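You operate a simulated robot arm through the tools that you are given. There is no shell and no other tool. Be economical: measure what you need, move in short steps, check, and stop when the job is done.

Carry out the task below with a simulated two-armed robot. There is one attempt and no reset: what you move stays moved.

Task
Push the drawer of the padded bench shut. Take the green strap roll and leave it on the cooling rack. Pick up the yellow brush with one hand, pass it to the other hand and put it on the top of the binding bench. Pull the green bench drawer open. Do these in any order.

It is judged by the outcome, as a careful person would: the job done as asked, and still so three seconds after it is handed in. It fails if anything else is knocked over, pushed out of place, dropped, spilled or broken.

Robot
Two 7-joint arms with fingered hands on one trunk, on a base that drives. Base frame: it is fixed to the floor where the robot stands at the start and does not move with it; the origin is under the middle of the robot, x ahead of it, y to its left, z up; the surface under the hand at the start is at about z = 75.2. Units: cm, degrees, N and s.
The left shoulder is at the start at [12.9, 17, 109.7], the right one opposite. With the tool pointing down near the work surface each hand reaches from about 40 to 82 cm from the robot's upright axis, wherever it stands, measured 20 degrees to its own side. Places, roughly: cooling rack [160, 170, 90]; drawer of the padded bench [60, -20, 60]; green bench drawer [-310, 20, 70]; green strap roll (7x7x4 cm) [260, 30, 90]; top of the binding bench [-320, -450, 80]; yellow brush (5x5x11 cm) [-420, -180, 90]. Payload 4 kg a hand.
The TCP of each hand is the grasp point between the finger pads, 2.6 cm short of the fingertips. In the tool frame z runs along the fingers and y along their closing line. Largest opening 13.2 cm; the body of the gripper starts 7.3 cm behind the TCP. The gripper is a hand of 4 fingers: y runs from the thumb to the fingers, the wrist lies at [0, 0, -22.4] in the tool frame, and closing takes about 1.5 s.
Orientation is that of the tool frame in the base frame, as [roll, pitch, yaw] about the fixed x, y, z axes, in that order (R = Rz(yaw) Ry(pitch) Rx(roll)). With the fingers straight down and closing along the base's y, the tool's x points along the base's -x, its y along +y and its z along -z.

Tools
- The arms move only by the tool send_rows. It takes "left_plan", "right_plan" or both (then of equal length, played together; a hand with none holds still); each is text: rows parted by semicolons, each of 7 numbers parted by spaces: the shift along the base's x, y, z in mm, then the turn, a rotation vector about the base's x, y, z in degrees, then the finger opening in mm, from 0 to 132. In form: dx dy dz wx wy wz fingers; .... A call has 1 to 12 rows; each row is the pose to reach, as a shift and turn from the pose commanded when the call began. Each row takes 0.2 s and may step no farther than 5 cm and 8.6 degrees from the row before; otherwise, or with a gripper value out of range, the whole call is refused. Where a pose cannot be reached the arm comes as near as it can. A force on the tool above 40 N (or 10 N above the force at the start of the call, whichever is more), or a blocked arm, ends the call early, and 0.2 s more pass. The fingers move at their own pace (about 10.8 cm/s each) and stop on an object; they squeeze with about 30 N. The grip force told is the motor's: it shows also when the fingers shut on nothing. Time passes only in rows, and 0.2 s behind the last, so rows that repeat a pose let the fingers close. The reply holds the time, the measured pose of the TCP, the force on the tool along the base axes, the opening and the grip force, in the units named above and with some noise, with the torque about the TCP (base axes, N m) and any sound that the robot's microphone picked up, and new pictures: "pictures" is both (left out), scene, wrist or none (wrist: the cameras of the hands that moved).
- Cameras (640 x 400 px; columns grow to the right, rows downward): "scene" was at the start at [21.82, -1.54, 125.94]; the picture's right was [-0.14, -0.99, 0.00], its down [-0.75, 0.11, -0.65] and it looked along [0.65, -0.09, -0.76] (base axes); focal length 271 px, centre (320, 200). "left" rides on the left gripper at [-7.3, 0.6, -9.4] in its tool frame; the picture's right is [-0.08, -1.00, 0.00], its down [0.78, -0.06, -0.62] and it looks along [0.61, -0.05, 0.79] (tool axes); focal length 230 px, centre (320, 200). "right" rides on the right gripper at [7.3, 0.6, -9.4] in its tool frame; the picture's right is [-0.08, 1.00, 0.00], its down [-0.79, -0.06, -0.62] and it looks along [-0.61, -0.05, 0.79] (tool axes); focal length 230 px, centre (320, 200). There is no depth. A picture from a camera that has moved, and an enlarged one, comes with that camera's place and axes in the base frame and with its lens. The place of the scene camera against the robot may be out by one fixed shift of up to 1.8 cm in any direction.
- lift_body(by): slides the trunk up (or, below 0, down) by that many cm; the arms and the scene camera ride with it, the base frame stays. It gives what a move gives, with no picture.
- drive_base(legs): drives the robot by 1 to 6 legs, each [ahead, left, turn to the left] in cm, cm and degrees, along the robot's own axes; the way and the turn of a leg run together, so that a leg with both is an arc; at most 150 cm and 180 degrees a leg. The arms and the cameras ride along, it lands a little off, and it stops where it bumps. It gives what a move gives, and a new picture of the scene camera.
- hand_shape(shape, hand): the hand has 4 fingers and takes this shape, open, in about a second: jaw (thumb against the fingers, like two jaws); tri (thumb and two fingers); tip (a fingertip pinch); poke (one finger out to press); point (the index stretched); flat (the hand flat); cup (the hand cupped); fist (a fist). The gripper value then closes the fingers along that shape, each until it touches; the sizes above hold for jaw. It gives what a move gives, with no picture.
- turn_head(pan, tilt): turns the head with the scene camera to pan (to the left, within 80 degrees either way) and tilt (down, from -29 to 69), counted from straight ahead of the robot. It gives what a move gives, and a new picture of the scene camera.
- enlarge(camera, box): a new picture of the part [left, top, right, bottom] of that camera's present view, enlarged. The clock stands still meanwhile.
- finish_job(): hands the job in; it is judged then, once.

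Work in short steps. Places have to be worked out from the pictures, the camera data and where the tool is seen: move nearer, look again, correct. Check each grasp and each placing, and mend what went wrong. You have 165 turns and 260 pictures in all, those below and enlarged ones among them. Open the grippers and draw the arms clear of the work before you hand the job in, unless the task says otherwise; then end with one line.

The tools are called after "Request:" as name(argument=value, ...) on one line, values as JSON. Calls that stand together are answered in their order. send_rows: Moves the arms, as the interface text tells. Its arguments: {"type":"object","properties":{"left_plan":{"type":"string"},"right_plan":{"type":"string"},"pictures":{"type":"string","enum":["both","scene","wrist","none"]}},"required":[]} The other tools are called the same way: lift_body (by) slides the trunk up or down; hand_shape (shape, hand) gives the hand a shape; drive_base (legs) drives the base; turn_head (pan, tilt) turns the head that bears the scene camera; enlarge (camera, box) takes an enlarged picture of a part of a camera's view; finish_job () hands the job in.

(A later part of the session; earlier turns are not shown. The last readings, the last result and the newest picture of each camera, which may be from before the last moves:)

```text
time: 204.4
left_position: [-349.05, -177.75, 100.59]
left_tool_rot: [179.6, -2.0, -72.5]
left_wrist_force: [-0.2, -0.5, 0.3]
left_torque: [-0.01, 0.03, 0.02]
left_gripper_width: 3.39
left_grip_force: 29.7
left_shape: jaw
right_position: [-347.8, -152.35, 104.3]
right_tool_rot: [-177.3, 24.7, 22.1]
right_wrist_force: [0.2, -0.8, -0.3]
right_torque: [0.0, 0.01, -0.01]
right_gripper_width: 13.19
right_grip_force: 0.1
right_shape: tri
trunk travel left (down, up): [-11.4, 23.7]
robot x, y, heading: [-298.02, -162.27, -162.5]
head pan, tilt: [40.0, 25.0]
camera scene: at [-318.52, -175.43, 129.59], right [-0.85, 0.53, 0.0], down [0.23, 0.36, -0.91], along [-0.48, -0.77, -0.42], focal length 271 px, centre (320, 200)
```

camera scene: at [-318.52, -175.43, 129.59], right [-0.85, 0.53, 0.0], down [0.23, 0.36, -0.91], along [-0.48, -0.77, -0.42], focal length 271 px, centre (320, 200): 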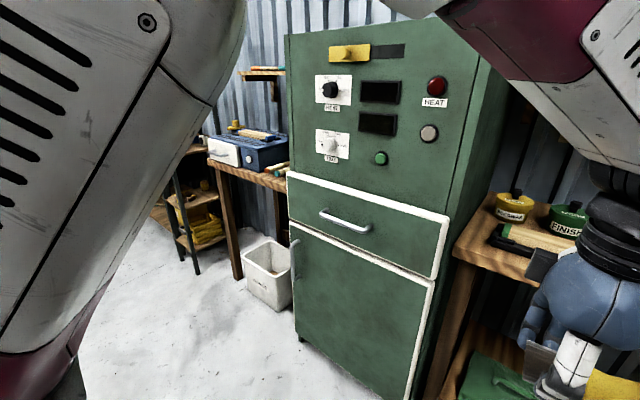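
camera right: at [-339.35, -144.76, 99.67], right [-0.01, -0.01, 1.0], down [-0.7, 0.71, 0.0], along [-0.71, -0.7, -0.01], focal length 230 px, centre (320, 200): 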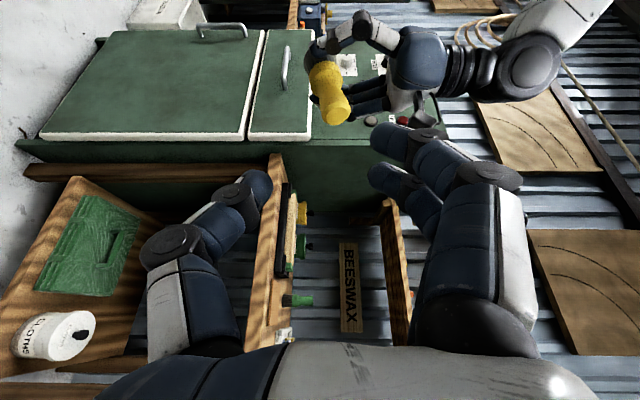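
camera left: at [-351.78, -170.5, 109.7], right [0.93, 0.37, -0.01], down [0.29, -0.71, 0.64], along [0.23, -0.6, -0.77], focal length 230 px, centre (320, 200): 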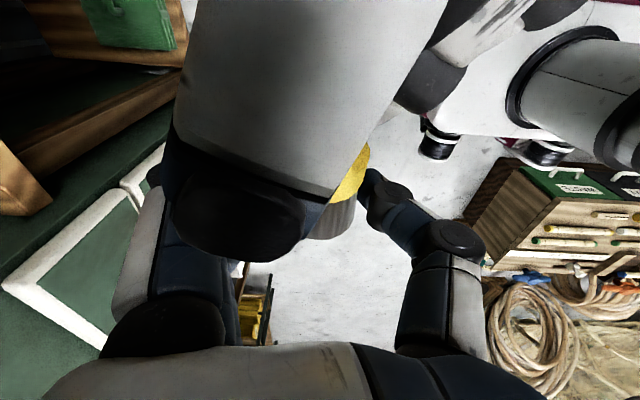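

Turn left to face along the free aisle (heading ≈ -92°) and look ahead.

Request:
drive_base(legs=[[0, 0, 70]])

Request:
turn_head(pan=0, tilt=25)

```text
time: 207.9
left_position: [-299.7, -215.76, 100.73]
left_tool_rot: [179.6, -2.0, -0.9]
left_wrist_force: [0.4, 0.1, 0.8]
left_torque: [0.0, -0.03, -0.01]
left_gripper_width: 3.4
left_grip_force: 30.1
left_shape: jaw
right_position: [-323.35, -206.8, 104.4]
right_tool_rot: [-177.3, 24.8, 93.4]
right_wrist_force: [-0.4, -0.3, -0.1]
right_torque: [-0.03, -0.01, 0.03]
right_gripper_width: 13.19
right_grip_force: 0.2
right_shape: tri
trunk travel left (down, up): [-11.4, 23.7]
robot x, y, heading: [-298.21, -162.7, -90.9]
head pan, tilt: [40.0, 25.0]
camera scene: at [-293.44, -185.4, 129.59], right [-0.77, -0.63, 0.0], down [-0.27, 0.33, -0.91], along [0.57, -0.7, -0.42], focal length 271 px, centre (320, 200)
```

scene: 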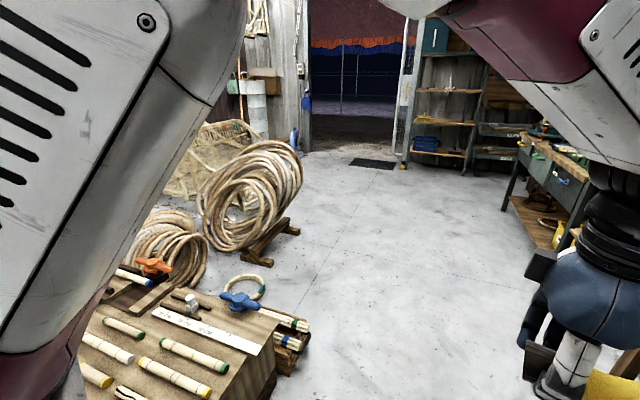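

```text
time: 209.0
left_position: [-299.77, -215.76, 100.55]
left_tool_rot: [179.6, -2.0, -0.9]
left_wrist_force: [-0.2, -0.1, 0.2]
left_torque: [-0.01, 0.0, -0.01]
left_gripper_width: 3.36
left_grip_force: 29.9
left_shape: jaw
right_position: [-323.44, -206.76, 104.38]
right_tool_rot: [-177.4, 24.8, 93.5]
right_wrist_force: [0.2, 0.5, 0.2]
right_torque: [-0.01, 0.05, 0.02]
right_gripper_width: 13.17
right_grip_force: 0.0
right_shape: tri
trunk travel left (down, up): [-11.4, 23.7]
robot x, y, heading: [-298.44, -162.56, -90.6]
head pan, tilt: [0.0, 25.0]
camera scene: at [-299.4, -187.48, 129.59], right [-1.0, 0.01, 0.0], down [0.01, 0.42, -0.91], along [-0.01, -0.91, -0.42], focal length 271 px, centre (320, 200)
```

scene: 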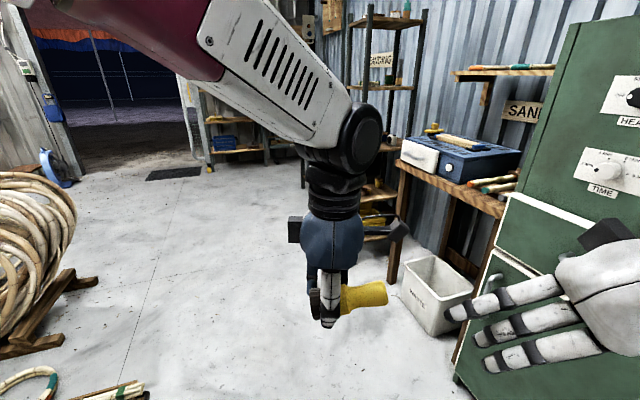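

The aisle is free between the trolley (left) and cabinet/bin (right). Drive on 110 cm, drifting 10 cm left.

Request:
drive_base(legs=[[20, 12, 0], [90, 0, 0]])

Request:
turn_head(pan=-30, tilt=25)

```text
time: 215.2
left_position: [-289.22, -328.97, 100.57]
left_tool_rot: [179.7, -2.0, -0.9]
left_wrist_force: [-0.3, -0.7, -1.2]
left_torque: [0.0, 0.02, 0.01]
left_gripper_width: 3.4
left_grip_force: 30.1
left_shape: jaw
right_position: [-313.07, -319.93, 104.53]
right_tool_rot: [-177.3, 24.7, 93.7]
right_wrist_force: [0.1, -0.8, 0.4]
right_torque: [-0.01, -0.01, -0.01]
right_gripper_width: 13.18
right_grip_force: 0.0
right_shape: tri
trunk travel left (down, up): [-11.4, 23.7]
robot x, y, heading: [-287.4, -275.33, -90.6]
head pan, tilt: [0.0, 25.0]
camera scene: at [-288.92, -300.65, 129.59], right [-1.0, 0.01, 0.0], down [0.01, 0.42, -0.91], along [-0.01, -0.91, -0.42], focal length 271 px, centre (320, 200)
```

scene: 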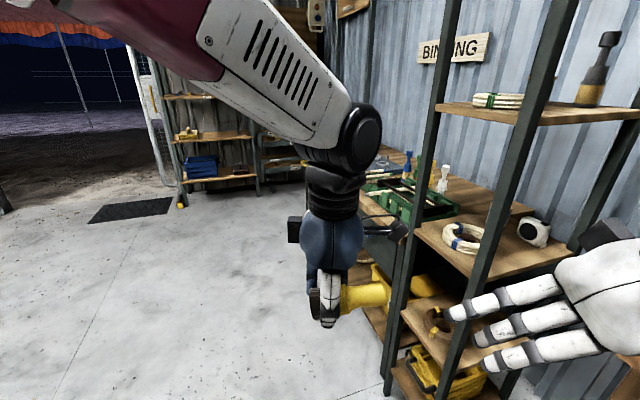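

```text
time: 216.2
left_position: [-289.3, -328.97, 100.68]
left_tool_rot: [179.6, -2.0, -0.9]
left_wrist_force: [0.7, -0.1, -1.3]
left_torque: [0.01, 0.01, -0.01]
left_gripper_width: 3.38
left_grip_force: 30.6
left_shape: jaw
right_position: [-313.02, -319.86, 104.4]
right_tool_rot: [-177.3, 24.6, 93.7]
right_wrist_force: [-0.3, -0.2, 0.2]
right_torque: [-0.01, 0.01, -0.01]
right_gripper_width: 13.21
right_grip_force: 0.0
right_shape: tri
trunk travel left (down, up): [-11.4, 23.7]
robot x, y, heading: [-287.53, -275.89, -90.7]
head pan, tilt: [-30.0, 25.0]
camera scene: at [-293.5, -299.34, 129.59], right [-0.86, 0.51, 0.0], down [0.22, 0.36, -0.91], along [-0.46, -0.78, -0.42], focal length 271 px, centre (320, 200)
```

scene: 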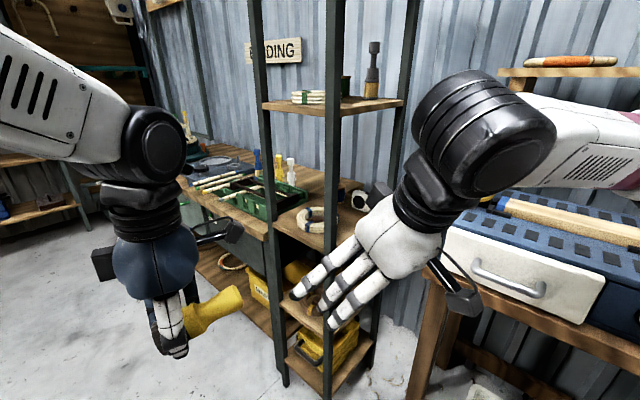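

The BINDING bench's front edge runs from about (-318,-376) to (-298,-450). I move left clear of the rack, forward, then turn to face the bench.

Request:
send_rows(left_plan="0 0 25 0 0 0 20; 0 0 50 0 0 0 20; 0 0 80 0 0 0 20; 0 0 80 0 0 0 20", pictures="none")

Request:
drive_base(legs=[[0, 36, 0], [128, 0, 0], [0, 0, -72]])

Request:
turn_head(pan=0, tilt=40)

```text
time: 217.2
left_position: [-289.13, -328.88, 108.57]
left_tool_rot: [179.7, -2.1, -0.9]
left_wrist_force: [0.0, -0.9, -1.2]
left_torque: [-0.03, 0.01, 0.01]
left_gripper_width: 3.36
left_grip_force: 30.2
left_shape: jaw
right_position: [-312.99, -319.86, 104.36]
right_tool_rot: [-177.2, 24.6, 93.6]
right_wrist_force: [0.5, -0.2, -0.1]
right_torque: [-0.02, -0.01, 0.01]
right_gripper_width: 13.18
right_grip_force: 0.2
right_shape: tri
trunk travel left (down, up): [-11.4, 23.7]
robot x, y, heading: [-287.71, -276.04, -90.7]
head pan, tilt: [-30.0, 25.0]
```

```text
time: 220.3
left_position: [-258.16, -329.25, 108.63]
left_tool_rot: [179.8, -2.0, -0.5]
left_wrist_force: [0.8, -0.8, -1.3]
left_torque: [0.0, -0.02, -0.01]
left_gripper_width: 3.35
left_grip_force: 30.0
left_shape: jaw
right_position: [-282.01, -320.32, 104.42]
right_tool_rot: [-177.4, 24.7, 93.9]
right_wrist_force: [0.0, -0.5, -0.1]
right_torque: [-0.01, 0.0, -0.01]
right_gripper_width: 13.19
right_grip_force: 0.0
right_shape: tri
trunk travel left (down, up): [-11.4, 23.7]
robot x, y, heading: [-256.78, -275.91, -90.4]
head pan, tilt: [-30.0, 25.0]
stopped in leg 1: the robot was blocked; the commanded pose is now the measured one
camera scene: at [-262.59, -299.65, 129.6], right [-0.86, 0.51, 0.0], down [0.21, 0.36, -0.91], along [-0.46, -0.78, -0.42], focal length 271 px, centre (320, 200)
```

scene: 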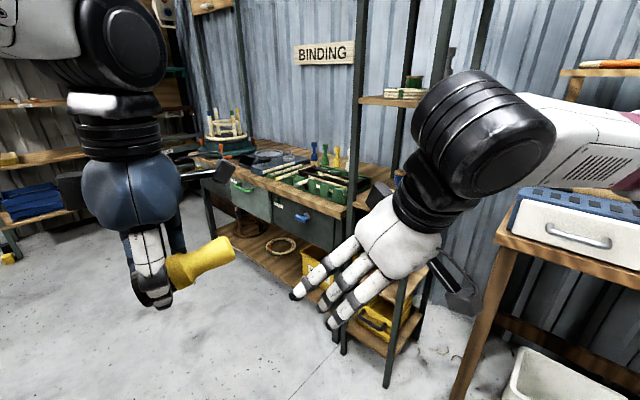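

```text
time: 221.2
left_position: [-258.16, -329.34, 108.6]
left_tool_rot: [179.6, -2.0, -0.5]
left_wrist_force: [-0.7, 1.3, -0.9]
left_torque: [-0.05, 0.03, 0.02]
left_gripper_width: 3.37
left_grip_force: 30.0
left_shape: jaw
right_position: [-282.02, -320.24, 104.31]
right_tool_rot: [-177.3, 24.7, 94.0]
right_wrist_force: [0.3, 1.3, 0.0]
right_torque: [-0.03, -0.03, -0.01]
right_gripper_width: 13.2
right_grip_force: 0.0
right_shape: tri
trunk travel left (down, up): [-11.4, 23.7]
robot x, y, heading: [-256.27, -275.81, -90.4]
head pan, tilt: [0.0, 40.0]
camera scene: at [-258.06, -300.21, 127.26], right [-1.0, 0.01, 0.0], down [0.0, 0.64, -0.77], along [-0.01, -0.77, -0.64], focal length 271 px, centre (320, 200)
```

scene: 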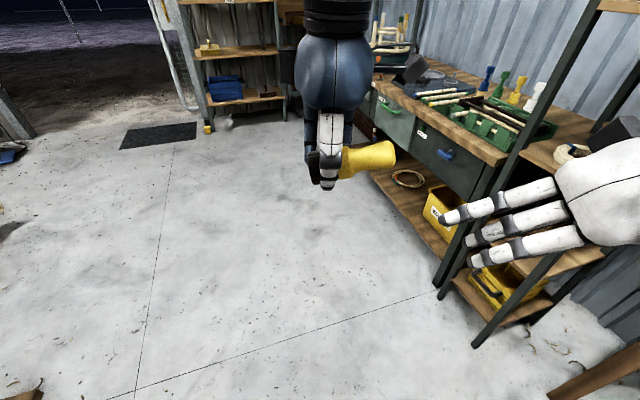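

Blocked on the left by something; look there to check it wasn't disturbed.

Request:
turn_head(pan=78, tilt=50)

```text
time: 222.7
left_position: [-258.07, -329.31, 108.67]
left_tool_rot: [179.7, -1.9, -0.5]
left_wrist_force: [0.6, 0.6, -1.6]
left_torque: [0.0, -0.02, 0.01]
left_gripper_width: 3.39
left_grip_force: 30.2
left_shape: jaw
right_position: [-282.07, -320.25, 104.42]
right_tool_rot: [-177.2, 24.7, 93.9]
right_wrist_force: [-0.5, 0.4, 0.9]
right_torque: [0.07, -0.03, -0.01]
right_gripper_width: 13.19
right_grip_force: 0.0
right_shape: tri
trunk travel left (down, up): [-11.4, 23.7]
robot x, y, heading: [-256.93, -276.35, -90.4]
head pan, tilt: [78.0, 50.0]
camera scene: at [-250.68, -293.97, 125.78], right [-0.3, -0.95, 0.0], down [-0.74, 0.23, -0.64], along [0.61, -0.19, -0.77], focal length 271 px, centre (320, 200)
```

scene: 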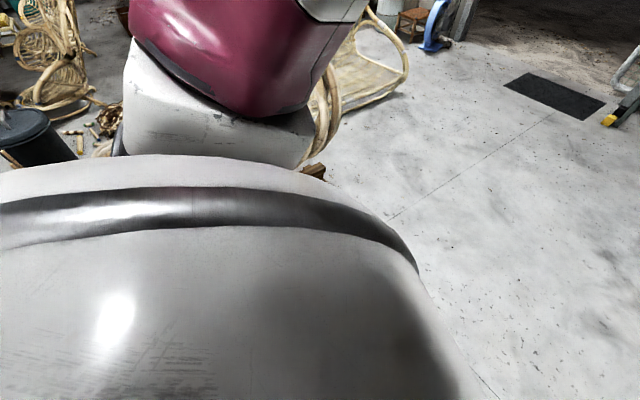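

The base probably touched the trolley corner behind-left; I move away from it: forward, then turn to the bench, then look back at it.

Request:
drive_base(legs=[[30, -2, 0]])

Request:
drive_base(legs=[[98, -2, 0]])

```text
time: 224.8
left_position: [-260.31, -359.34, 108.61]
left_tool_rot: [179.7, -2.0, -0.4]
left_wrist_force: [-0.3, 0.0, -0.8]
left_torque: [0.0, -0.02, 0.02]
left_gripper_width: 3.4
left_grip_force: 30.5
left_shape: jaw
right_position: [-284.18, -350.51, 104.43]
right_tool_rot: [-177.3, 24.7, 94.1]
right_wrist_force: [-0.1, 0.5, 0.7]
right_torque: [0.03, 0.05, 0.0]
right_gripper_width: 13.18
right_grip_force: 0.1
right_shape: tri
trunk travel left (down, up): [-11.4, 23.7]
robot x, y, heading: [-258.73, -306.13, -90.3]
head pan, tilt: [78.0, 50.0]
camera scene: at [-252.81, -324.03, 125.81], right [-0.29, -0.96, 0.0], down [-0.74, 0.22, -0.64], along [0.61, -0.19, -0.77], focal length 271 px, centre (320, 200)
```

scene: 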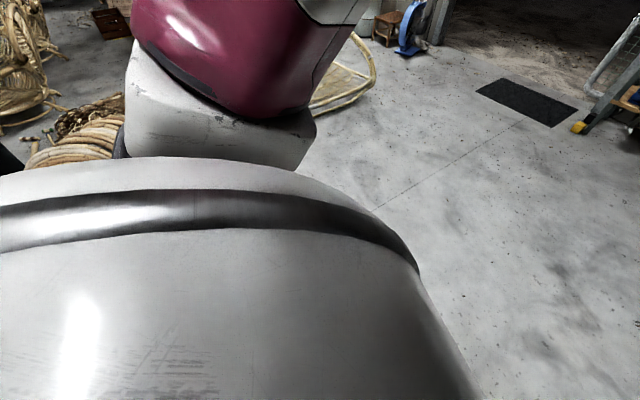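

```text
time: 227.3
left_position: [-260.58, -393.37, 108.88]
left_tool_rot: [179.4, -1.6, -0.9]
left_wrist_force: [-0.1, -0.3, -0.9]
left_torque: [0.01, -0.04, 0.03]
left_gripper_width: 3.38
left_grip_force: 30.0
left_shape: jaw
right_position: [-285.11, -384.17, 104.72]
right_tool_rot: [-177.6, 24.8, 92.4]
right_wrist_force: [0.5, 0.5, 0.2]
right_torque: [-0.03, 0.02, -0.01]
right_gripper_width: 13.2
right_grip_force: 0.2
right_shape: tri
trunk travel left (down, up): [-11.4, 23.7]
robot x, y, heading: [-259.86, -340.79, -90.7]
head pan, tilt: [78.0, 50.0]
stopped in leg 1: the robot was blocked; the commanded pose is now the measured one
camera scene: at [-252.77, -357.43, 126.02], right [-0.23, -0.97, 0.01], down [-0.74, 0.17, -0.65], along [0.63, -0.16, -0.76], focal length 271 px, centre (320, 200)
```

scene: 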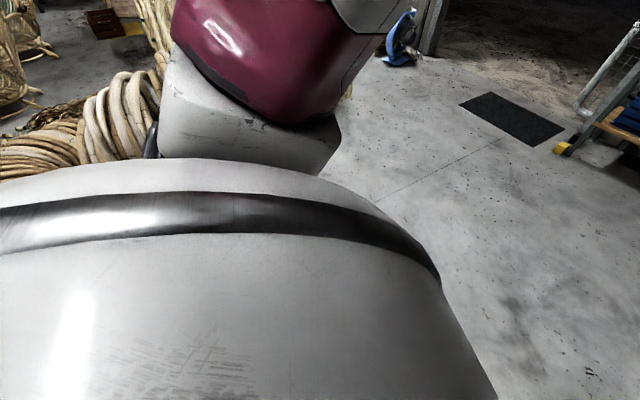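

Blocked again; look to the right side for the rack.

Request:
turn_head(pan=-75, tilt=40)

Request:
turn_head(pan=-35, tilt=45)

```text
time: 229.7
left_position: [-260.67, -393.23, 108.9]
left_tool_rot: [179.5, -1.7, -0.8]
left_wrist_force: [0.0, -0.6, -1.3]
left_torque: [-0.01, 0.01, -0.02]
left_gripper_width: 3.36
left_grip_force: 29.8
left_shape: jaw
right_position: [-285.1, -384.21, 104.67]
right_tool_rot: [-177.5, 24.8, 92.5]
right_wrist_force: [-0.8, 0.5, -0.6]
right_torque: [0.01, 0.0, -0.01]
right_gripper_width: 13.17
right_grip_force: 0.2
right_shape: tri
trunk travel left (down, up): [-11.4, 23.7]
robot x, y, heading: [-259.87, -340.46, -90.8]
head pan, tilt: [-75.0, 40.0]
camera scene: at [-268.56, -357.62, 127.44], right [-0.25, 0.97, -0.01], down [0.62, 0.15, -0.77], along [-0.75, -0.19, -0.64], focal length 271 px, centre (320, 200)
```

scene: 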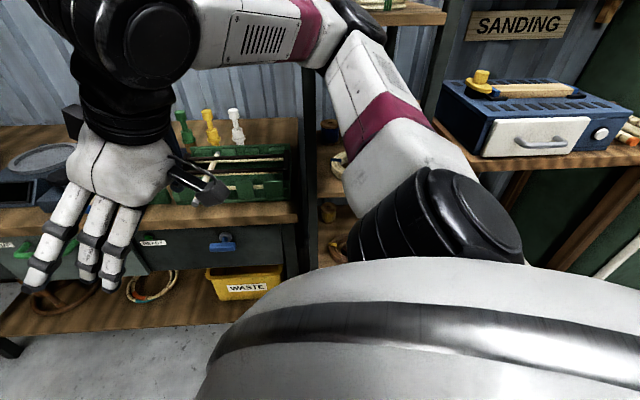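

```text
time: 230.8
left_position: [-260.74, -393.14, 108.84]
left_tool_rot: [179.3, -1.7, -0.8]
left_wrist_force: [0.7, 0.3, -1.7]
left_torque: [-0.01, -0.01, 0.0]
left_gripper_width: 3.36
left_grip_force: 29.9
left_shape: jaw
right_position: [-285.25, -384.18, 104.65]
right_tool_rot: [-177.5, 24.8, 92.5]
right_wrist_force: [-1.3, 0.1, 1.1]
right_torque: [0.01, 0.0, 0.0]
right_gripper_width: 13.21
right_grip_force: 0.0
right_shape: tri
trunk travel left (down, up): [-11.4, 23.7]
robot x, y, heading: [-259.55, -340.77, -90.6]
head pan, tilt: [-35.0, 45.0]
camera scene: at [-265.08, -362.12, 126.73], right [-0.81, 0.58, 0.0], down [0.41, 0.57, -0.71], along [-0.42, -0.58, -0.7], focal length 271 px, centre (320, 200)
```

scene: 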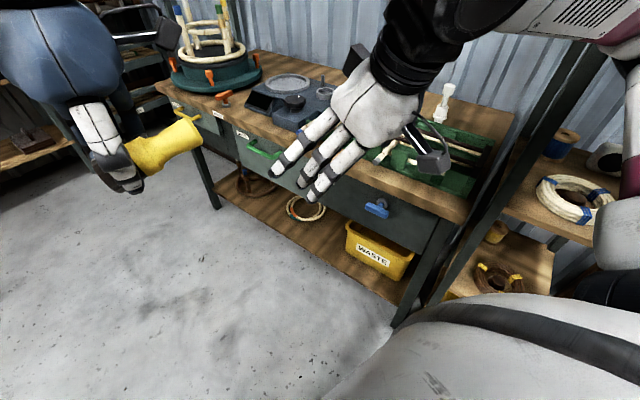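

The right elbow touches the rack post. I back off leftwards gently, and then go on.

Request:
drive_base(legs=[[-4, 5, 0], [0, 17, 0]])

Request:
turn_head(pan=-60, tilt=30)

```text
time: 233.6
left_position: [-239.46, -390.23, 108.53]
left_tool_rot: [179.9, -2.0, -0.7]
left_wrist_force: [-0.2, -0.4, -0.9]
left_torque: [0.01, 0.02, -0.01]
left_gripper_width: 3.36
left_grip_force: 29.6
left_shape: jaw
right_position: [-263.92, -381.06, 104.17]
right_tool_rot: [-177.9, 24.3, 92.3]
right_wrist_force: [0.6, -0.4, -0.3]
right_torque: [0.01, 0.02, -0.02]
right_gripper_width: 13.17
right_grip_force: 0.3
right_shape: tri
trunk travel left (down, up): [-11.4, 23.7]
robot x, y, heading: [-238.47, -336.76, -90.4]
head pan, tilt: [-35.0, 45.0]
camera scene: at [-244.01, -359.28, 126.54], right [-0.81, 0.58, 0.0], down [0.41, 0.57, -0.71], along [-0.41, -0.57, -0.71], focal length 271 px, centre (320, 200)
```

scene: 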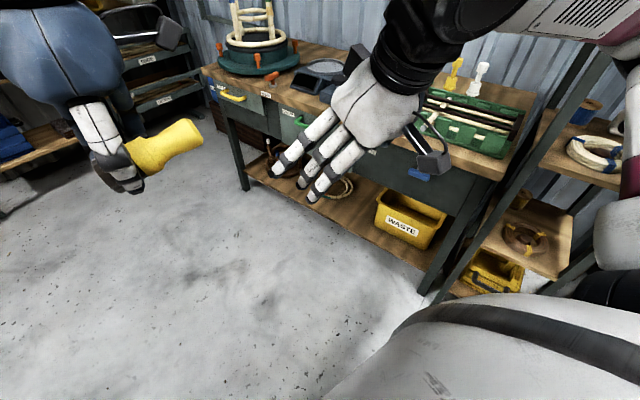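

```text
time: 234.5
left_position: [-239.54, -390.2, 108.52]
left_tool_rot: [179.8, -2.0, -0.7]
left_wrist_force: [0.2, -0.7, -0.5]
left_torque: [-0.02, 0.01, 0.01]
left_gripper_width: 3.38
left_grip_force: 30.8
left_shape: jaw
right_position: [-263.96, -381.24, 104.06]
right_tool_rot: [-177.9, 24.4, 92.4]
right_wrist_force: [-0.7, -0.3, -0.1]
right_torque: [-0.02, 0.01, -0.03]
right_gripper_width: 13.21
right_grip_force: 0.0
right_shape: tri
trunk travel left (down, up): [-11.4, 23.7]
robot x, y, heading: [-238.22, -337.08, -90.6]
head pan, tilt: [-60.0, 30.0]
camera scene: at [-247.18, -357.12, 128.79], right [-0.49, 0.87, 0.0], down [0.44, 0.25, -0.87], along [-0.75, -0.43, -0.5], focal length 271 px, centre (320, 200)
```

scene: 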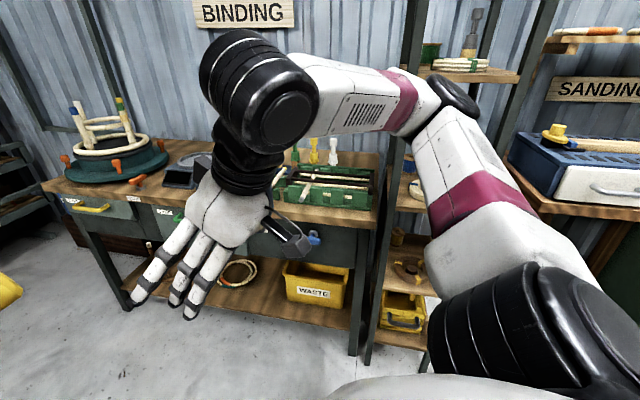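

The rack is in place. Continue ahead 68 cm, then turn to face the bench.

Request:
drive_base(legs=[[68, 0, 0], [0, 0, -72]])

Request:
turn_head(pan=5, tilt=38)

```text
time: 241.3
left_position: [-289.76, -420.76, 108.51]
left_tool_rot: [179.9, -1.9, -72.3]
left_wrist_force: [0.3, 0.4, -0.7]
left_torque: [-0.04, 0.03, 0.0]
left_gripper_width: 3.34
left_grip_force: 29.8
left_shape: jaw
right_position: [-288.89, -394.7, 104.13]
right_tool_rot: [-177.9, 24.4, 20.6]
right_wrist_force: [-0.4, 0.0, -0.4]
right_torque: [0.01, -0.01, -0.03]
right_gripper_width: 13.17
right_grip_force: 0.0
right_shape: tri
trunk travel left (down, up): [-11.4, 23.7]
robot x, y, heading: [-239.05, -405.35, -162.2]
head pan, tilt: [-60.0, 30.0]
camera scene: at [-261.15, -404.39, 128.8], right [0.67, 0.74, 0.0], down [0.37, -0.34, -0.87], along [-0.64, 0.58, -0.5], focal length 271 px, centre (320, 200)
```

scene: 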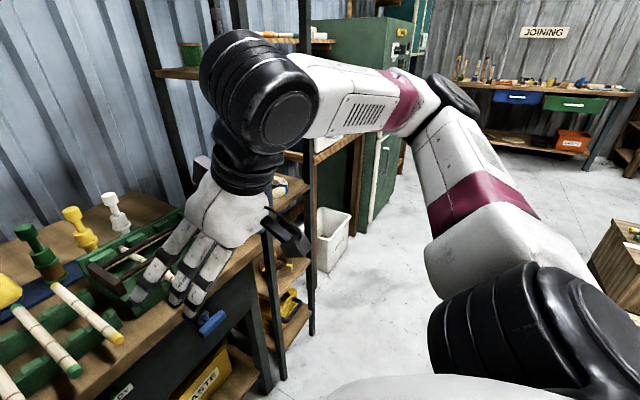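

```text
time: 242.7
left_position: [-289.89, -420.76, 108.47]
left_tool_rot: [179.9, -2.0, -72.5]
left_wrist_force: [0.4, 0.4, -1.5]
left_torque: [-0.01, 0.0, -0.01]
left_gripper_width: 3.37
left_grip_force: 30.0
left_shape: jaw
right_position: [-288.83, -394.73, 104.12]
right_tool_rot: [-177.9, 24.4, 20.7]
right_wrist_force: [0.2, -0.4, 0.1]
right_torque: [-0.03, -0.02, 0.0]
right_gripper_width: 13.19
right_grip_force: 0.0
right_shape: tri
trunk travel left (down, up): [-11.4, 23.7]
robot x, y, heading: [-238.86, -405.33, -162.5]
head pan, tilt: [5.0, 38.0]
camera scene: at [-262.43, -413.82, 127.56], right [-0.38, 0.92, 0.0], down [0.57, 0.24, -0.79], along [-0.73, -0.3, -0.62], focal length 271 px, centre (320, 200)
```

scene: 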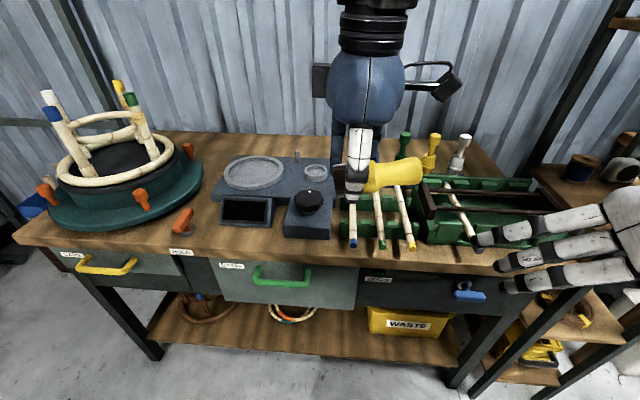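

Facing the bench. Zoom to find a free patch for the brush.

Request:
enlarge(camera="scene", box=[120, 110, 480, 300])

Request:
enlarge(camera="left", box=[0, 0, 640, 400])

```text
1.78 times, centred on (300, 205) of scene
camera zoom: at [-262.43, -413.82, 127.56], right [-0.38, 0.92, 0.0], down [0.57, 0.24, -0.79], along [-0.73, -0.3, -0.62], focal length 482 px, centre (356, 191)
```

zoom: 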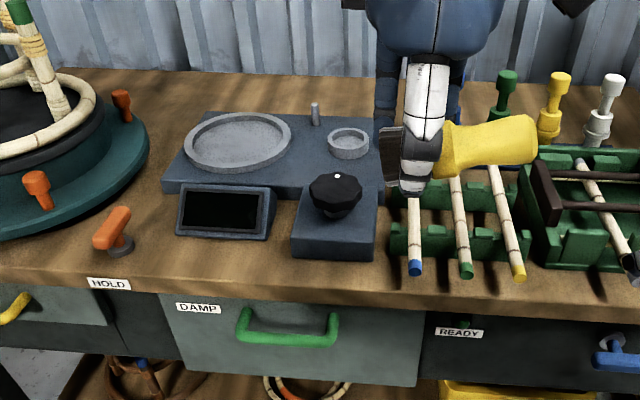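

```text
1.00 times, centred on (320, 200) of left (not enlarged: the box is as wide or as high as the picture)
camera zoom: at [-292.68, -413.52, 117.62], right [0.93, 0.38, -0.01], down [0.29, -0.71, 0.64], along [0.24, -0.6, -0.77], focal length 230 px, centre (320, 200)
```

zoom: 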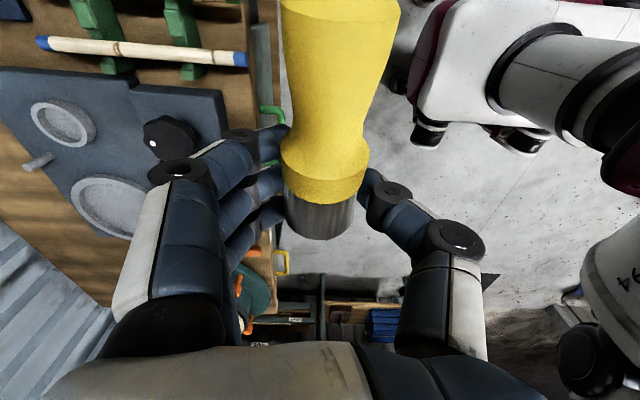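

Best free patch: the open wood behind the scale, about (-334,-464), roughly 43 cm in from the front edge. I drive closer and 9 cm left so the left hand can reach it.

Request:
send_rows(right_plan="5 0 20 0 0 0 132; 10 0 40 0 0 0 132; 20 5 55 0 0 0 132", left_plan="0 0 10 0 0 0 20; 0 0 20 0 0 0 20; 0 0 30 0 0 0 20", pictures="none")

Request:
drive_base(legs=[[0, 9, 0], [26, 0, 0]])

Request:
turn_head(pan=12, tilt=42)

```text
time: 243.5
left_position: [-289.78, -420.63, 111.67]
left_tool_rot: [179.8, -2.0, -72.4]
left_wrist_force: [-0.3, 0.9, -1.5]
left_torque: [-0.02, 0.02, -0.02]
left_gripper_width: 3.37
left_grip_force: 30.3
left_shape: jaw
right_position: [-286.83, -394.39, 109.68]
right_tool_rot: [-177.9, 24.4, 20.7]
right_wrist_force: [-0.3, 0.9, 0.2]
right_torque: [-0.02, 0.01, 0.02]
right_gripper_width: 13.19
right_grip_force: 0.1
right_shape: tri
trunk travel left (down, up): [-11.4, 23.7]
robot x, y, heading: [-239.19, -405.6, -162.3]
head pan, tilt: [5.0, 38.0]
```

```text
time: 246.4
left_position: [-311.49, -437.06, 111.52]
left_tool_rot: [179.7, -2.0, -72.4]
left_wrist_force: [-1.2, -0.4, -1.2]
left_torque: [0.01, 0.02, -0.02]
left_gripper_width: 3.34
left_grip_force: 30.2
left_shape: jaw
right_position: [-308.62, -410.84, 109.55]
right_tool_rot: [-177.8, 24.4, 20.6]
right_wrist_force: [-0.7, 0.6, 0.5]
right_torque: [0.0, 0.0, -0.02]
right_gripper_width: 13.18
right_grip_force: 0.0
right_shape: tri
trunk travel left (down, up): [-11.4, 23.7]
robot x, y, heading: [-260.58, -421.79, -162.1]
head pan, tilt: [5.0, 38.0]
camera scene: at [-284.11, -430.19, 127.56], right [-0.39, 0.92, 0.0], down [0.57, 0.24, -0.79], along [-0.73, -0.3, -0.62], focal length 271 px, centre (320, 200)
```

scene: 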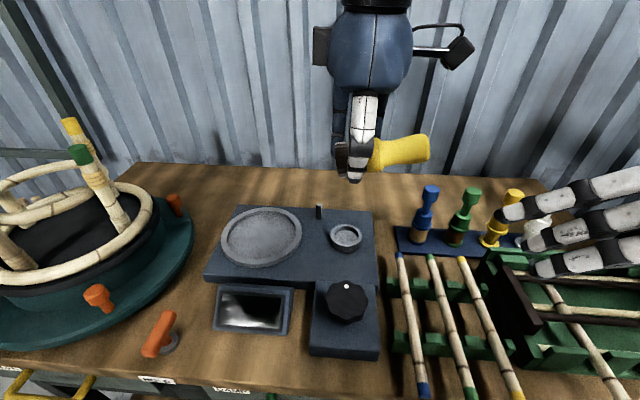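

```text
time: 247.1
left_position: [-311.43, -436.91, 111.65]
left_tool_rot: [179.9, -1.9, -72.4]
left_wrist_force: [0.0, 0.0, -1.0]
left_torque: [-0.01, 0.0, -0.01]
left_gripper_width: 3.36
left_grip_force: 29.9
left_shape: jaw
right_position: [-308.57, -410.77, 109.63]
right_tool_rot: [-178.0, 24.5, 20.7]
right_wrist_force: [0.1, -0.3, 0.2]
right_torque: [0.05, 0.01, 0.03]
right_gripper_width: 13.18
right_grip_force: 0.1
right_shape: tri
trunk travel left (down, up): [-11.4, 23.7]
robot x, y, heading: [-260.78, -421.81, -162.4]
head pan, tilt: [12.0, 42.0]
camera scene: at [-283.36, -430.98, 126.97], right [-0.5, 0.87, 0.0], down [0.58, 0.33, -0.74], along [-0.65, -0.37, -0.67], focal length 271 px, centre (320, 200)
```

scene: 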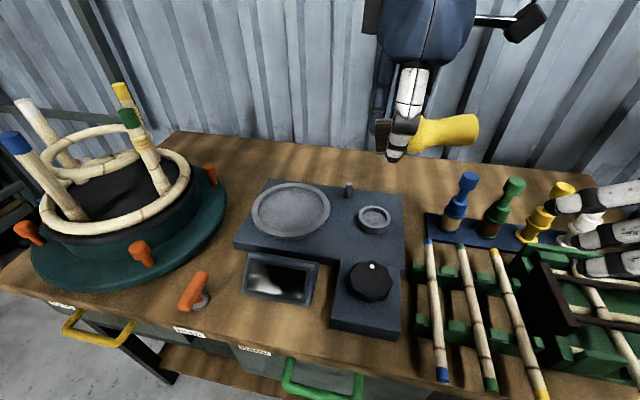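

The clear area behind the scale spans ~81–105 cm ahead. I drive 4 cm closer and bring the left hand over the spot, tilting it 20° forward to extend reach.

Request:
drive_base(legs=[[4, 0, 0]])

Request:
send_rows(left_plan="-20 -12 0 -2 3 0 20; -50 -45 0 -5 6 0 20; -85 -75 0 -8 10 0 20; -125 -100 0 -11 13 0 20; -165 -135 0 -13.6 16.7 0 20; -200 -175 0 -13.6 16.7 0 20; -235 -210 -5 -13.6 16.7 0 20; -240 -243 -20 -13.6 16.7 0 20; -240 -243 -20 -13.6 16.7 0 20")

```text
time: 247.9
left_position: [-315.21, -438.15, 111.62]
left_tool_rot: [179.8, -2.0, -72.4]
left_wrist_force: [-0.5, 0.9, -0.5]
left_torque: [0.01, -0.07, -0.03]
left_gripper_width: 3.35
left_grip_force: 29.6
left_shape: jaw
right_position: [-312.39, -411.91, 109.63]
right_tool_rot: [-177.9, 24.3, 20.6]
right_wrist_force: [0.3, -0.7, 0.6]
right_torque: [-0.03, -0.05, 0.02]
right_gripper_width: 13.19
right_grip_force: 0.0
right_shape: tri
trunk travel left (down, up): [-11.4, 23.7]
robot x, y, heading: [-264.03, -423.02, -162.4]
head pan, tilt: [12.0, 42.0]
camera scene: at [-287.17, -432.2, 126.96], right [-0.5, 0.87, 0.0], down [0.58, 0.33, -0.74], along [-0.65, -0.37, -0.67], focal length 271 px, centre (320, 200)
```

scene: 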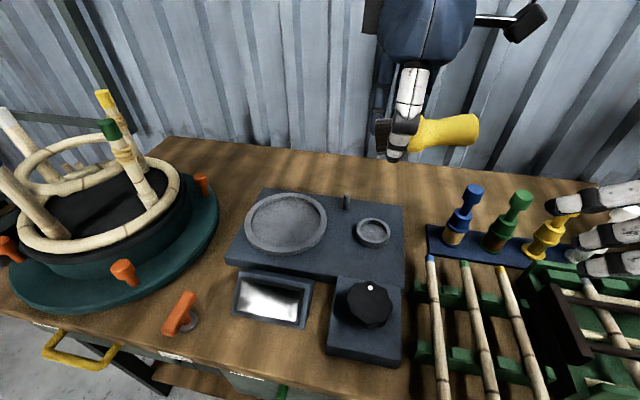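

```text
refused: row 5 steps farther than a row can; nothing moved
```

Redo with even steps.

Request:
send_rows(left_plan="-27 -27 0 -2 3 0 20; -54 -54 0 -5 6 0 20; -81 -82 0 -8 9 0 20; -108 -109 0 -11 12.5 0 20; -135 -137 0 -13.6 16.7 0 20; -162 -164 0 -13.6 16.7 0 20; -189 -192 0 -13.6 16.7 0 20; -215 -218 -5 -13.6 16.7 0 20; -239 -243 -20 -13.6 16.7 0 20; -239 -243 -20 -13.6 16.7 0 20")

```text
time: 250.2
left_position: [-337.92, -462.32, 109.33]
left_tool_rot: [159.5, -9.7, -70.3]
left_wrist_force: [-0.6, 0.9, -0.5]
left_torque: [-0.02, 0.05, 0.02]
left_gripper_width: 3.3
left_grip_force: 30.1
left_shape: jaw
left hand out of reach, approached as far as the arm can: row 9, 10
right_position: [-312.34, -411.92, 109.68]
right_tool_rot: [-177.9, 24.4, 20.7]
right_wrist_force: [-0.1, 0.0, 0.6]
right_torque: [-0.04, -0.02, 0.0]
right_gripper_width: 13.18
right_grip_force: 0.1
right_shape: tri
trunk travel left (down, up): [-11.4, 23.7]
robot x, y, heading: [-264.36, -423.27, -162.5]
head pan, tilt: [12.0, 42.0]
camera scene: at [-287.02, -432.13, 127.0], right [-0.5, 0.87, 0.0], down [0.58, 0.33, -0.74], along [-0.65, -0.37, -0.67], focal length 271 px, centre (320, 200)
camera left: at [-338.3, -453.06, 116.93], right [0.87, 0.33, -0.36], down [0.49, -0.55, 0.68], along [0.03, -0.77, -0.64], focal length 230 px, centre (320, 200)
```

scene: 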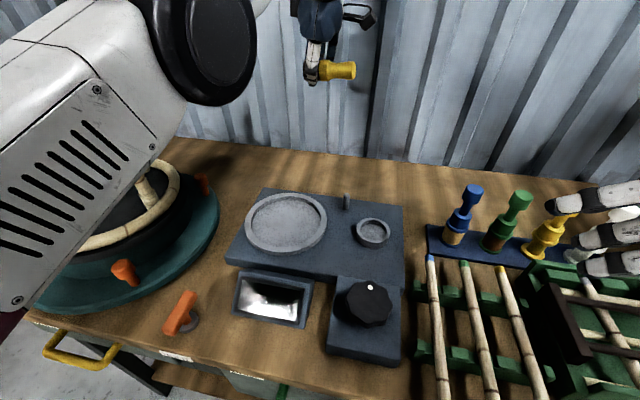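
left: 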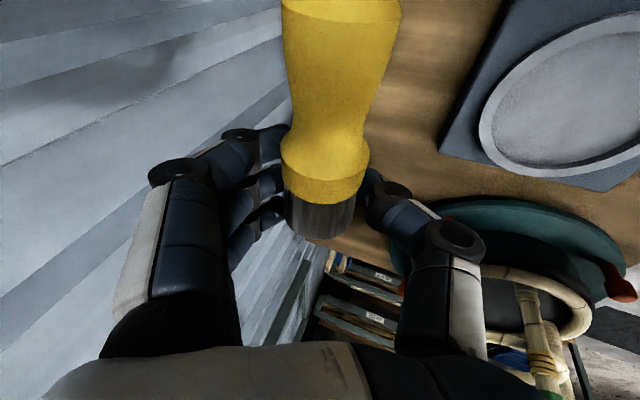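

Projected down, the spot is clear wood ~10 cm from scale and back edge. I raise the right hand out of the way and lower the trunk 8 cm, which brings the left hand down within reach.

Request:
send_rows(right_plan="10 3 30 0 0 0 132; 30 10 60 0 0 0 132; 50 16 90 0 0 0 132; 50 16 110 0 0 0 132", pictures="none")

Request:
lift_body(by=-8)

Request:
send_rows(left_plan="0 0 -25 0 0 0 20; 0 0 -50 0 0 0 20; 0 0 -75 0 0 0 20; 0 0 -100 0 0 0 20; 0 0 -100 0 0 0 20")

```text
time: 251.2
left_position: [-338.08, -462.34, 109.15]
left_tool_rot: [159.6, -9.5, -70.3]
left_wrist_force: [0.6, -1.0, -2.4]
left_torque: [-0.02, -0.03, 0.0]
left_gripper_width: 3.31
left_grip_force: 30.3
left_shape: jaw
right_position: [-307.18, -410.26, 120.58]
right_tool_rot: [-178.0, 24.3, 20.7]
right_wrist_force: [0.0, 0.5, -0.6]
right_torque: [0.0, 0.01, 0.0]
right_gripper_width: 13.21
right_grip_force: 0.0
right_shape: tri
trunk travel left (down, up): [-11.4, 23.7]
robot x, y, heading: [-264.32, -423.37, -162.4]
head pan, tilt: [12.0, 42.0]
```

```text
time: 252.3
left_position: [-337.9, -462.19, 101.49]
left_tool_rot: [159.3, -9.6, -70.4]
left_wrist_force: [0.9, 1.0, -0.6]
left_torque: [-0.03, -0.02, 0.01]
left_gripper_width: 3.36
left_grip_force: 29.4
left_shape: jaw
right_position: [-308.87, -410.88, 111.49]
right_tool_rot: [-178.2, 21.4, 20.7]
right_wrist_force: [-0.2, -0.3, 0.4]
right_torque: [-0.03, 0.03, 0.02]
right_gripper_width: 13.18
right_grip_force: 0.1
right_shape: tri
trunk travel left (down, up): [-3.4, 31.7]
robot x, y, heading: [-264.28, -422.99, -162.0]
head pan, tilt: [12.0, 42.0]
```

```text
time: 253.5
left_position: [-337.9, -462.33, 91.3]
left_tool_rot: [159.5, -9.6, -70.2]
left_wrist_force: [-0.2, -1.2, -0.9]
left_torque: [-0.03, -0.01, -0.03]
left_gripper_width: 3.35
left_grip_force: 30.1
left_shape: jaw
right_position: [-308.9, -410.83, 111.47]
right_tool_rot: [-178.0, 21.3, 20.6]
right_wrist_force: [-0.8, 0.8, 0.6]
right_torque: [0.01, 0.0, -0.02]
right_gripper_width: 13.18
right_grip_force: 0.0
right_shape: tri
trunk travel left (down, up): [-3.4, 31.7]
robot x, y, heading: [-264.65, -423.36, -162.3]
head pan, tilt: [12.0, 42.0]
camera scene: at [-295.32, -434.8, 117.39], right [-0.5, 0.87, 0.0], down [0.58, 0.33, -0.74], along [-0.65, -0.37, -0.67], focal length 271 px, centre (320, 200)
camera left: at [-338.3, -453.09, 98.84], right [0.87, 0.33, -0.36], down [0.49, -0.55, 0.68], along [0.03, -0.77, -0.64], focal length 230 px, centre (320, 200)
```

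scene: 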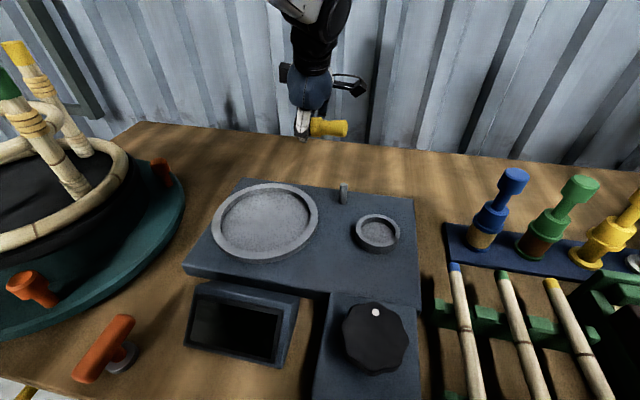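
left: 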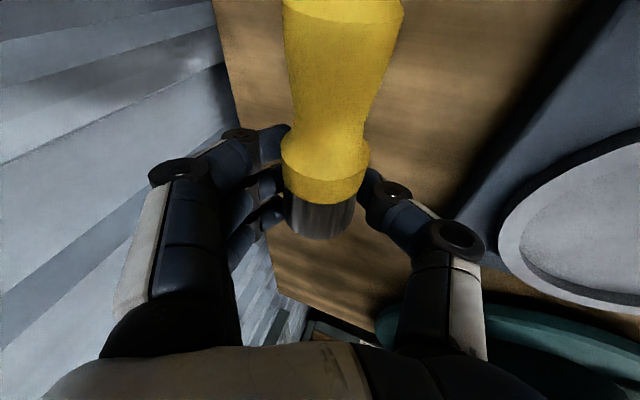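

Landing spot is clear. Lower further, slowly near the surface.

Request:
send_rows(left_plan="0 0 -20 0 0 0 20; 0 0 -40 0 0 0 20; 0 0 -55 0 0 0 20; 0 0 -55 0 0 0 20")

```text
time: 254.5
left_position: [-338.04, -462.48, 85.82]
left_tool_rot: [159.5, -9.6, -70.3]
left_wrist_force: [-0.4, 0.3, -1.9]
left_torque: [-0.02, -0.04, -0.03]
left_gripper_width: 3.34
left_grip_force: 29.9
left_shape: jaw
right_position: [-308.97, -410.84, 111.46]
right_tool_rot: [-178.1, 21.1, 20.6]
right_wrist_force: [-0.8, 0.5, -0.5]
right_torque: [-0.02, 0.05, 0.02]
right_gripper_width: 13.19
right_grip_force: 0.0
right_shape: tri
trunk travel left (down, up): [-3.4, 31.7]
robot x, y, heading: [-264.2, -422.98, -162.2]
head pan, tilt: [12.0, 42.0]
camera scene: at [-295.34, -434.81, 117.38], right [-0.5, 0.87, 0.0], down [0.58, 0.33, -0.74], along [-0.65, -0.37, -0.67], focal length 271 px, centre (320, 200)
camera left: at [-338.41, -453.17, 93.46], right [0.87, 0.33, -0.36], down [0.49, -0.55, 0.68], along [0.03, -0.77, -0.64], focal length 230 px, centre (320, 200)
```

scene: 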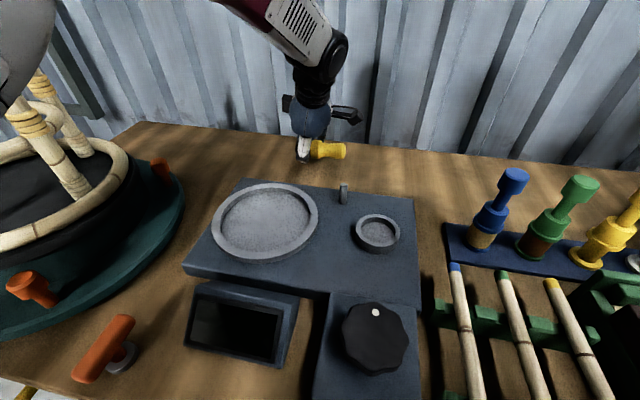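
left: 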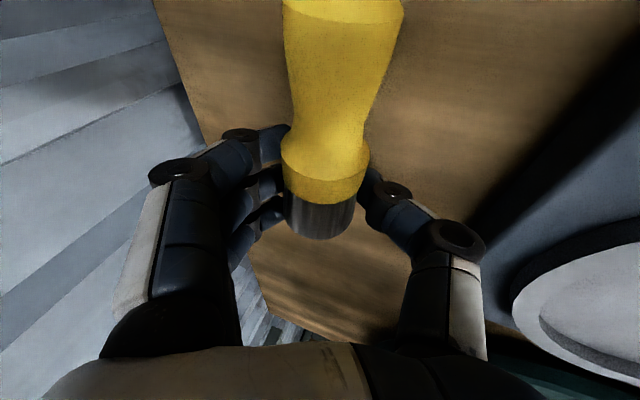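

Still no contact; continue in 4 mm steps until it touches.

Request:
send_rows(left_plan="0 0 -5 0 0 0 20; 0 0 -10 0 0 0 20; 0 0 -15 0 0 0 20; 0 0 -19 0 0 0 20; 0 0 -23 0 0 0 20; 0 0 -27 0 0 0 20; 0 0 -31 0 0 0 20; 0 0 -31 0 0 0 20")

```text
time: 256.3
left_position: [-337.75, -462.28, 83.32]
left_tool_rot: [159.1, -9.7, -70.1]
left_wrist_force: [12.3, 1.9, 31.2]
left_torque: [0.22, -0.86, -0.06]
left_gripper_width: 3.56
left_grip_force: 30.3
left_shape: jaw
right_position: [-308.52, -410.72, 111.66]
right_tool_rot: [-178.1, 21.6, 20.6]
right_wrist_force: [-0.4, -0.8, -0.1]
right_torque: [0.02, -0.01, -0.01]
right_gripper_width: 13.2
right_grip_force: 0.0
right_shape: tri
trunk travel left (down, up): [-3.4, 31.7]
robot x, y, heading: [-263.96, -423.18, -162.0]
head pan, tilt: [12.0, 42.0]
camera scene: at [-294.9, -434.62, 117.57], right [-0.5, 0.87, 0.0], down [0.58, 0.33, -0.75], along [-0.65, -0.37, -0.67], focal length 271 px, centre (320, 200)
camera left: at [-338.13, -453.05, 90.89], right [0.87, 0.33, -0.36], down [0.49, -0.55, 0.68], along [0.03, -0.77, -0.64], focal length 230 px, centre (320, 200)
```

scene: 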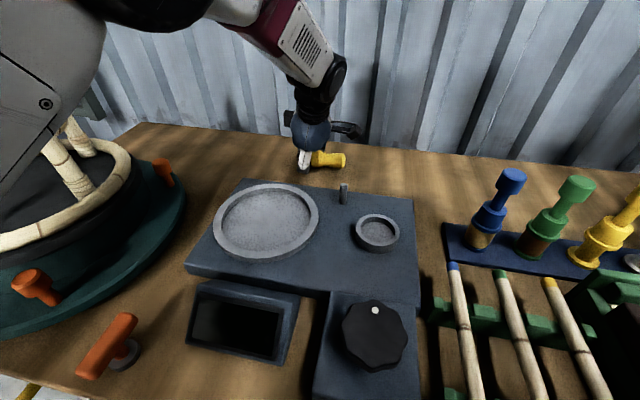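
left: 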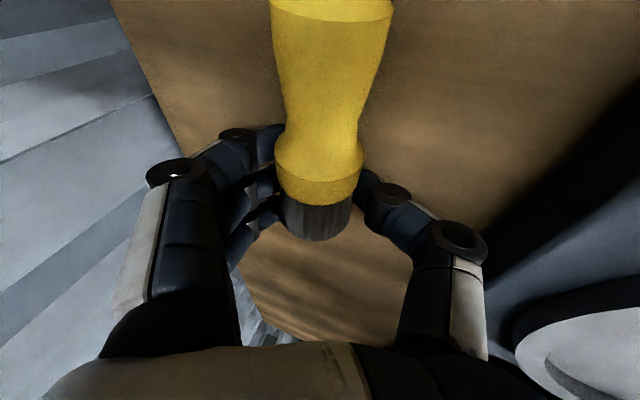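

Contact at TCP z=83.3. Ease up slightly and open slowly.

Request:
send_rows(left_plan="0 0 3 0 0 0 30; 0 0 3 0 0 0 38; 0 0 3 0 0 0 45; 0 0 3 0 0 0 55; 0 0 3 0 0 0 65; 0 0 3 0 0 0 65; 0 0 3 0 0 0 65")

```text
time: 257.9
left_position: [-337.86, -462.32, 83.22]
left_tool_rot: [159.3, -9.5, -70.2]
left_wrist_force: [0.4, -7.2, 24.0]
left_torque: [-0.1, -0.38, -0.15]
left_gripper_width: 5.42
left_grip_force: 0.1
left_shape: jaw
right_position: [-308.76, -410.82, 111.48]
right_tool_rot: [-178.0, 21.4, 20.7]
right_wrist_force: [-0.1, 0.5, -0.5]
right_torque: [-0.01, -0.01, 0.02]
right_gripper_width: 13.18
right_grip_force: 0.0
right_shape: tri
trunk travel left (down, up): [-3.4, 31.7]
robot x, y, heading: [-264.11, -423.12, -162.4]
head pan, tilt: [12.0, 42.0]
camera scene: at [-295.12, -434.76, 117.45], right [-0.5, 0.87, 0.0], down [0.58, 0.33, -0.74], along [-0.65, -0.37, -0.67], focal length 271 px, centre (320, 200)
camera left: at [-338.23, -453.1, 90.78], right [0.87, 0.33, -0.36], down [0.49, -0.55, 0.68], along [0.03, -0.77, -0.64], focal length 230 px, centre (320, 200)
```

scene: 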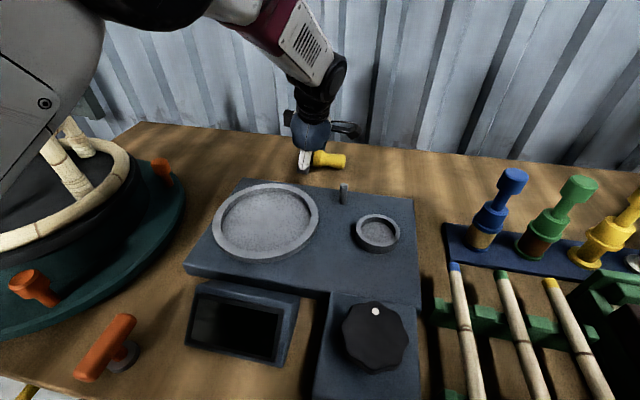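
left: 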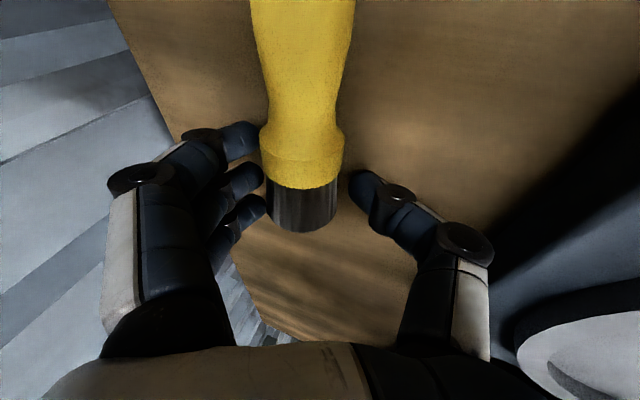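

The brush lies on the bench, free of the fingers. Raise straight up while opening wider.

Request:
send_rows(left_plan="0 0 6 0 0 0 75; 0 0 12 0 0 0 90; 0 0 18 0 0 0 100; 0 0 30 0 0 0 110; 0 0 55 0 0 0 120; 0 0 85 0 0 0 132; 0 0 120 0 0 0 132; 0 0 120 0 0 0 132")

```text
time: 259.7
left_position: [-338.09, -462.34, 94.91]
left_tool_rot: [159.6, -9.7, -70.3]
left_wrist_force: [0.8, -1.0, -0.4]
left_torque: [0.0, -0.03, -0.02]
left_gripper_width: 13.2
left_grip_force: 0.0
left_shape: jaw
right_position: [-309.01, -410.95, 111.29]
right_tool_rot: [-178.2, 21.2, 20.6]
right_wrist_force: [0.8, -0.2, -0.5]
right_torque: [-0.02, -0.02, -0.01]
right_gripper_width: 13.21
right_grip_force: 0.0
right_shape: tri
trunk travel left (down, up): [-3.4, 31.7]
robot x, y, heading: [-264.32, -423.28, -162.3]
head pan, tilt: [12.0, 42.0]
camera scene: at [-295.38, -434.81, 117.35], right [-0.5, 0.87, 0.0], down [0.58, 0.33, -0.74], along [-0.65, -0.37, -0.67], focal length 271 px, centre (320, 200)
camera left: at [-338.44, -453.13, 102.58], right [0.87, 0.33, -0.36], down [0.49, -0.55, 0.68], along [0.03, -0.77, -0.64], focal length 230 px, centre (320, 200)
```

scene: 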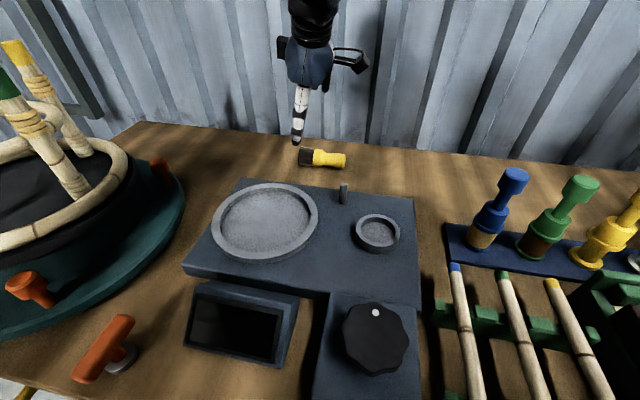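
left: 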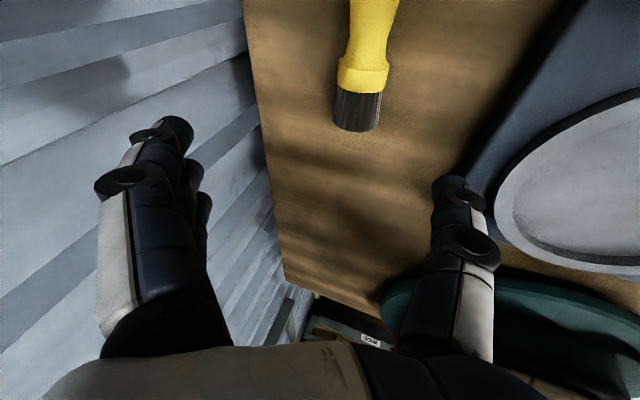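

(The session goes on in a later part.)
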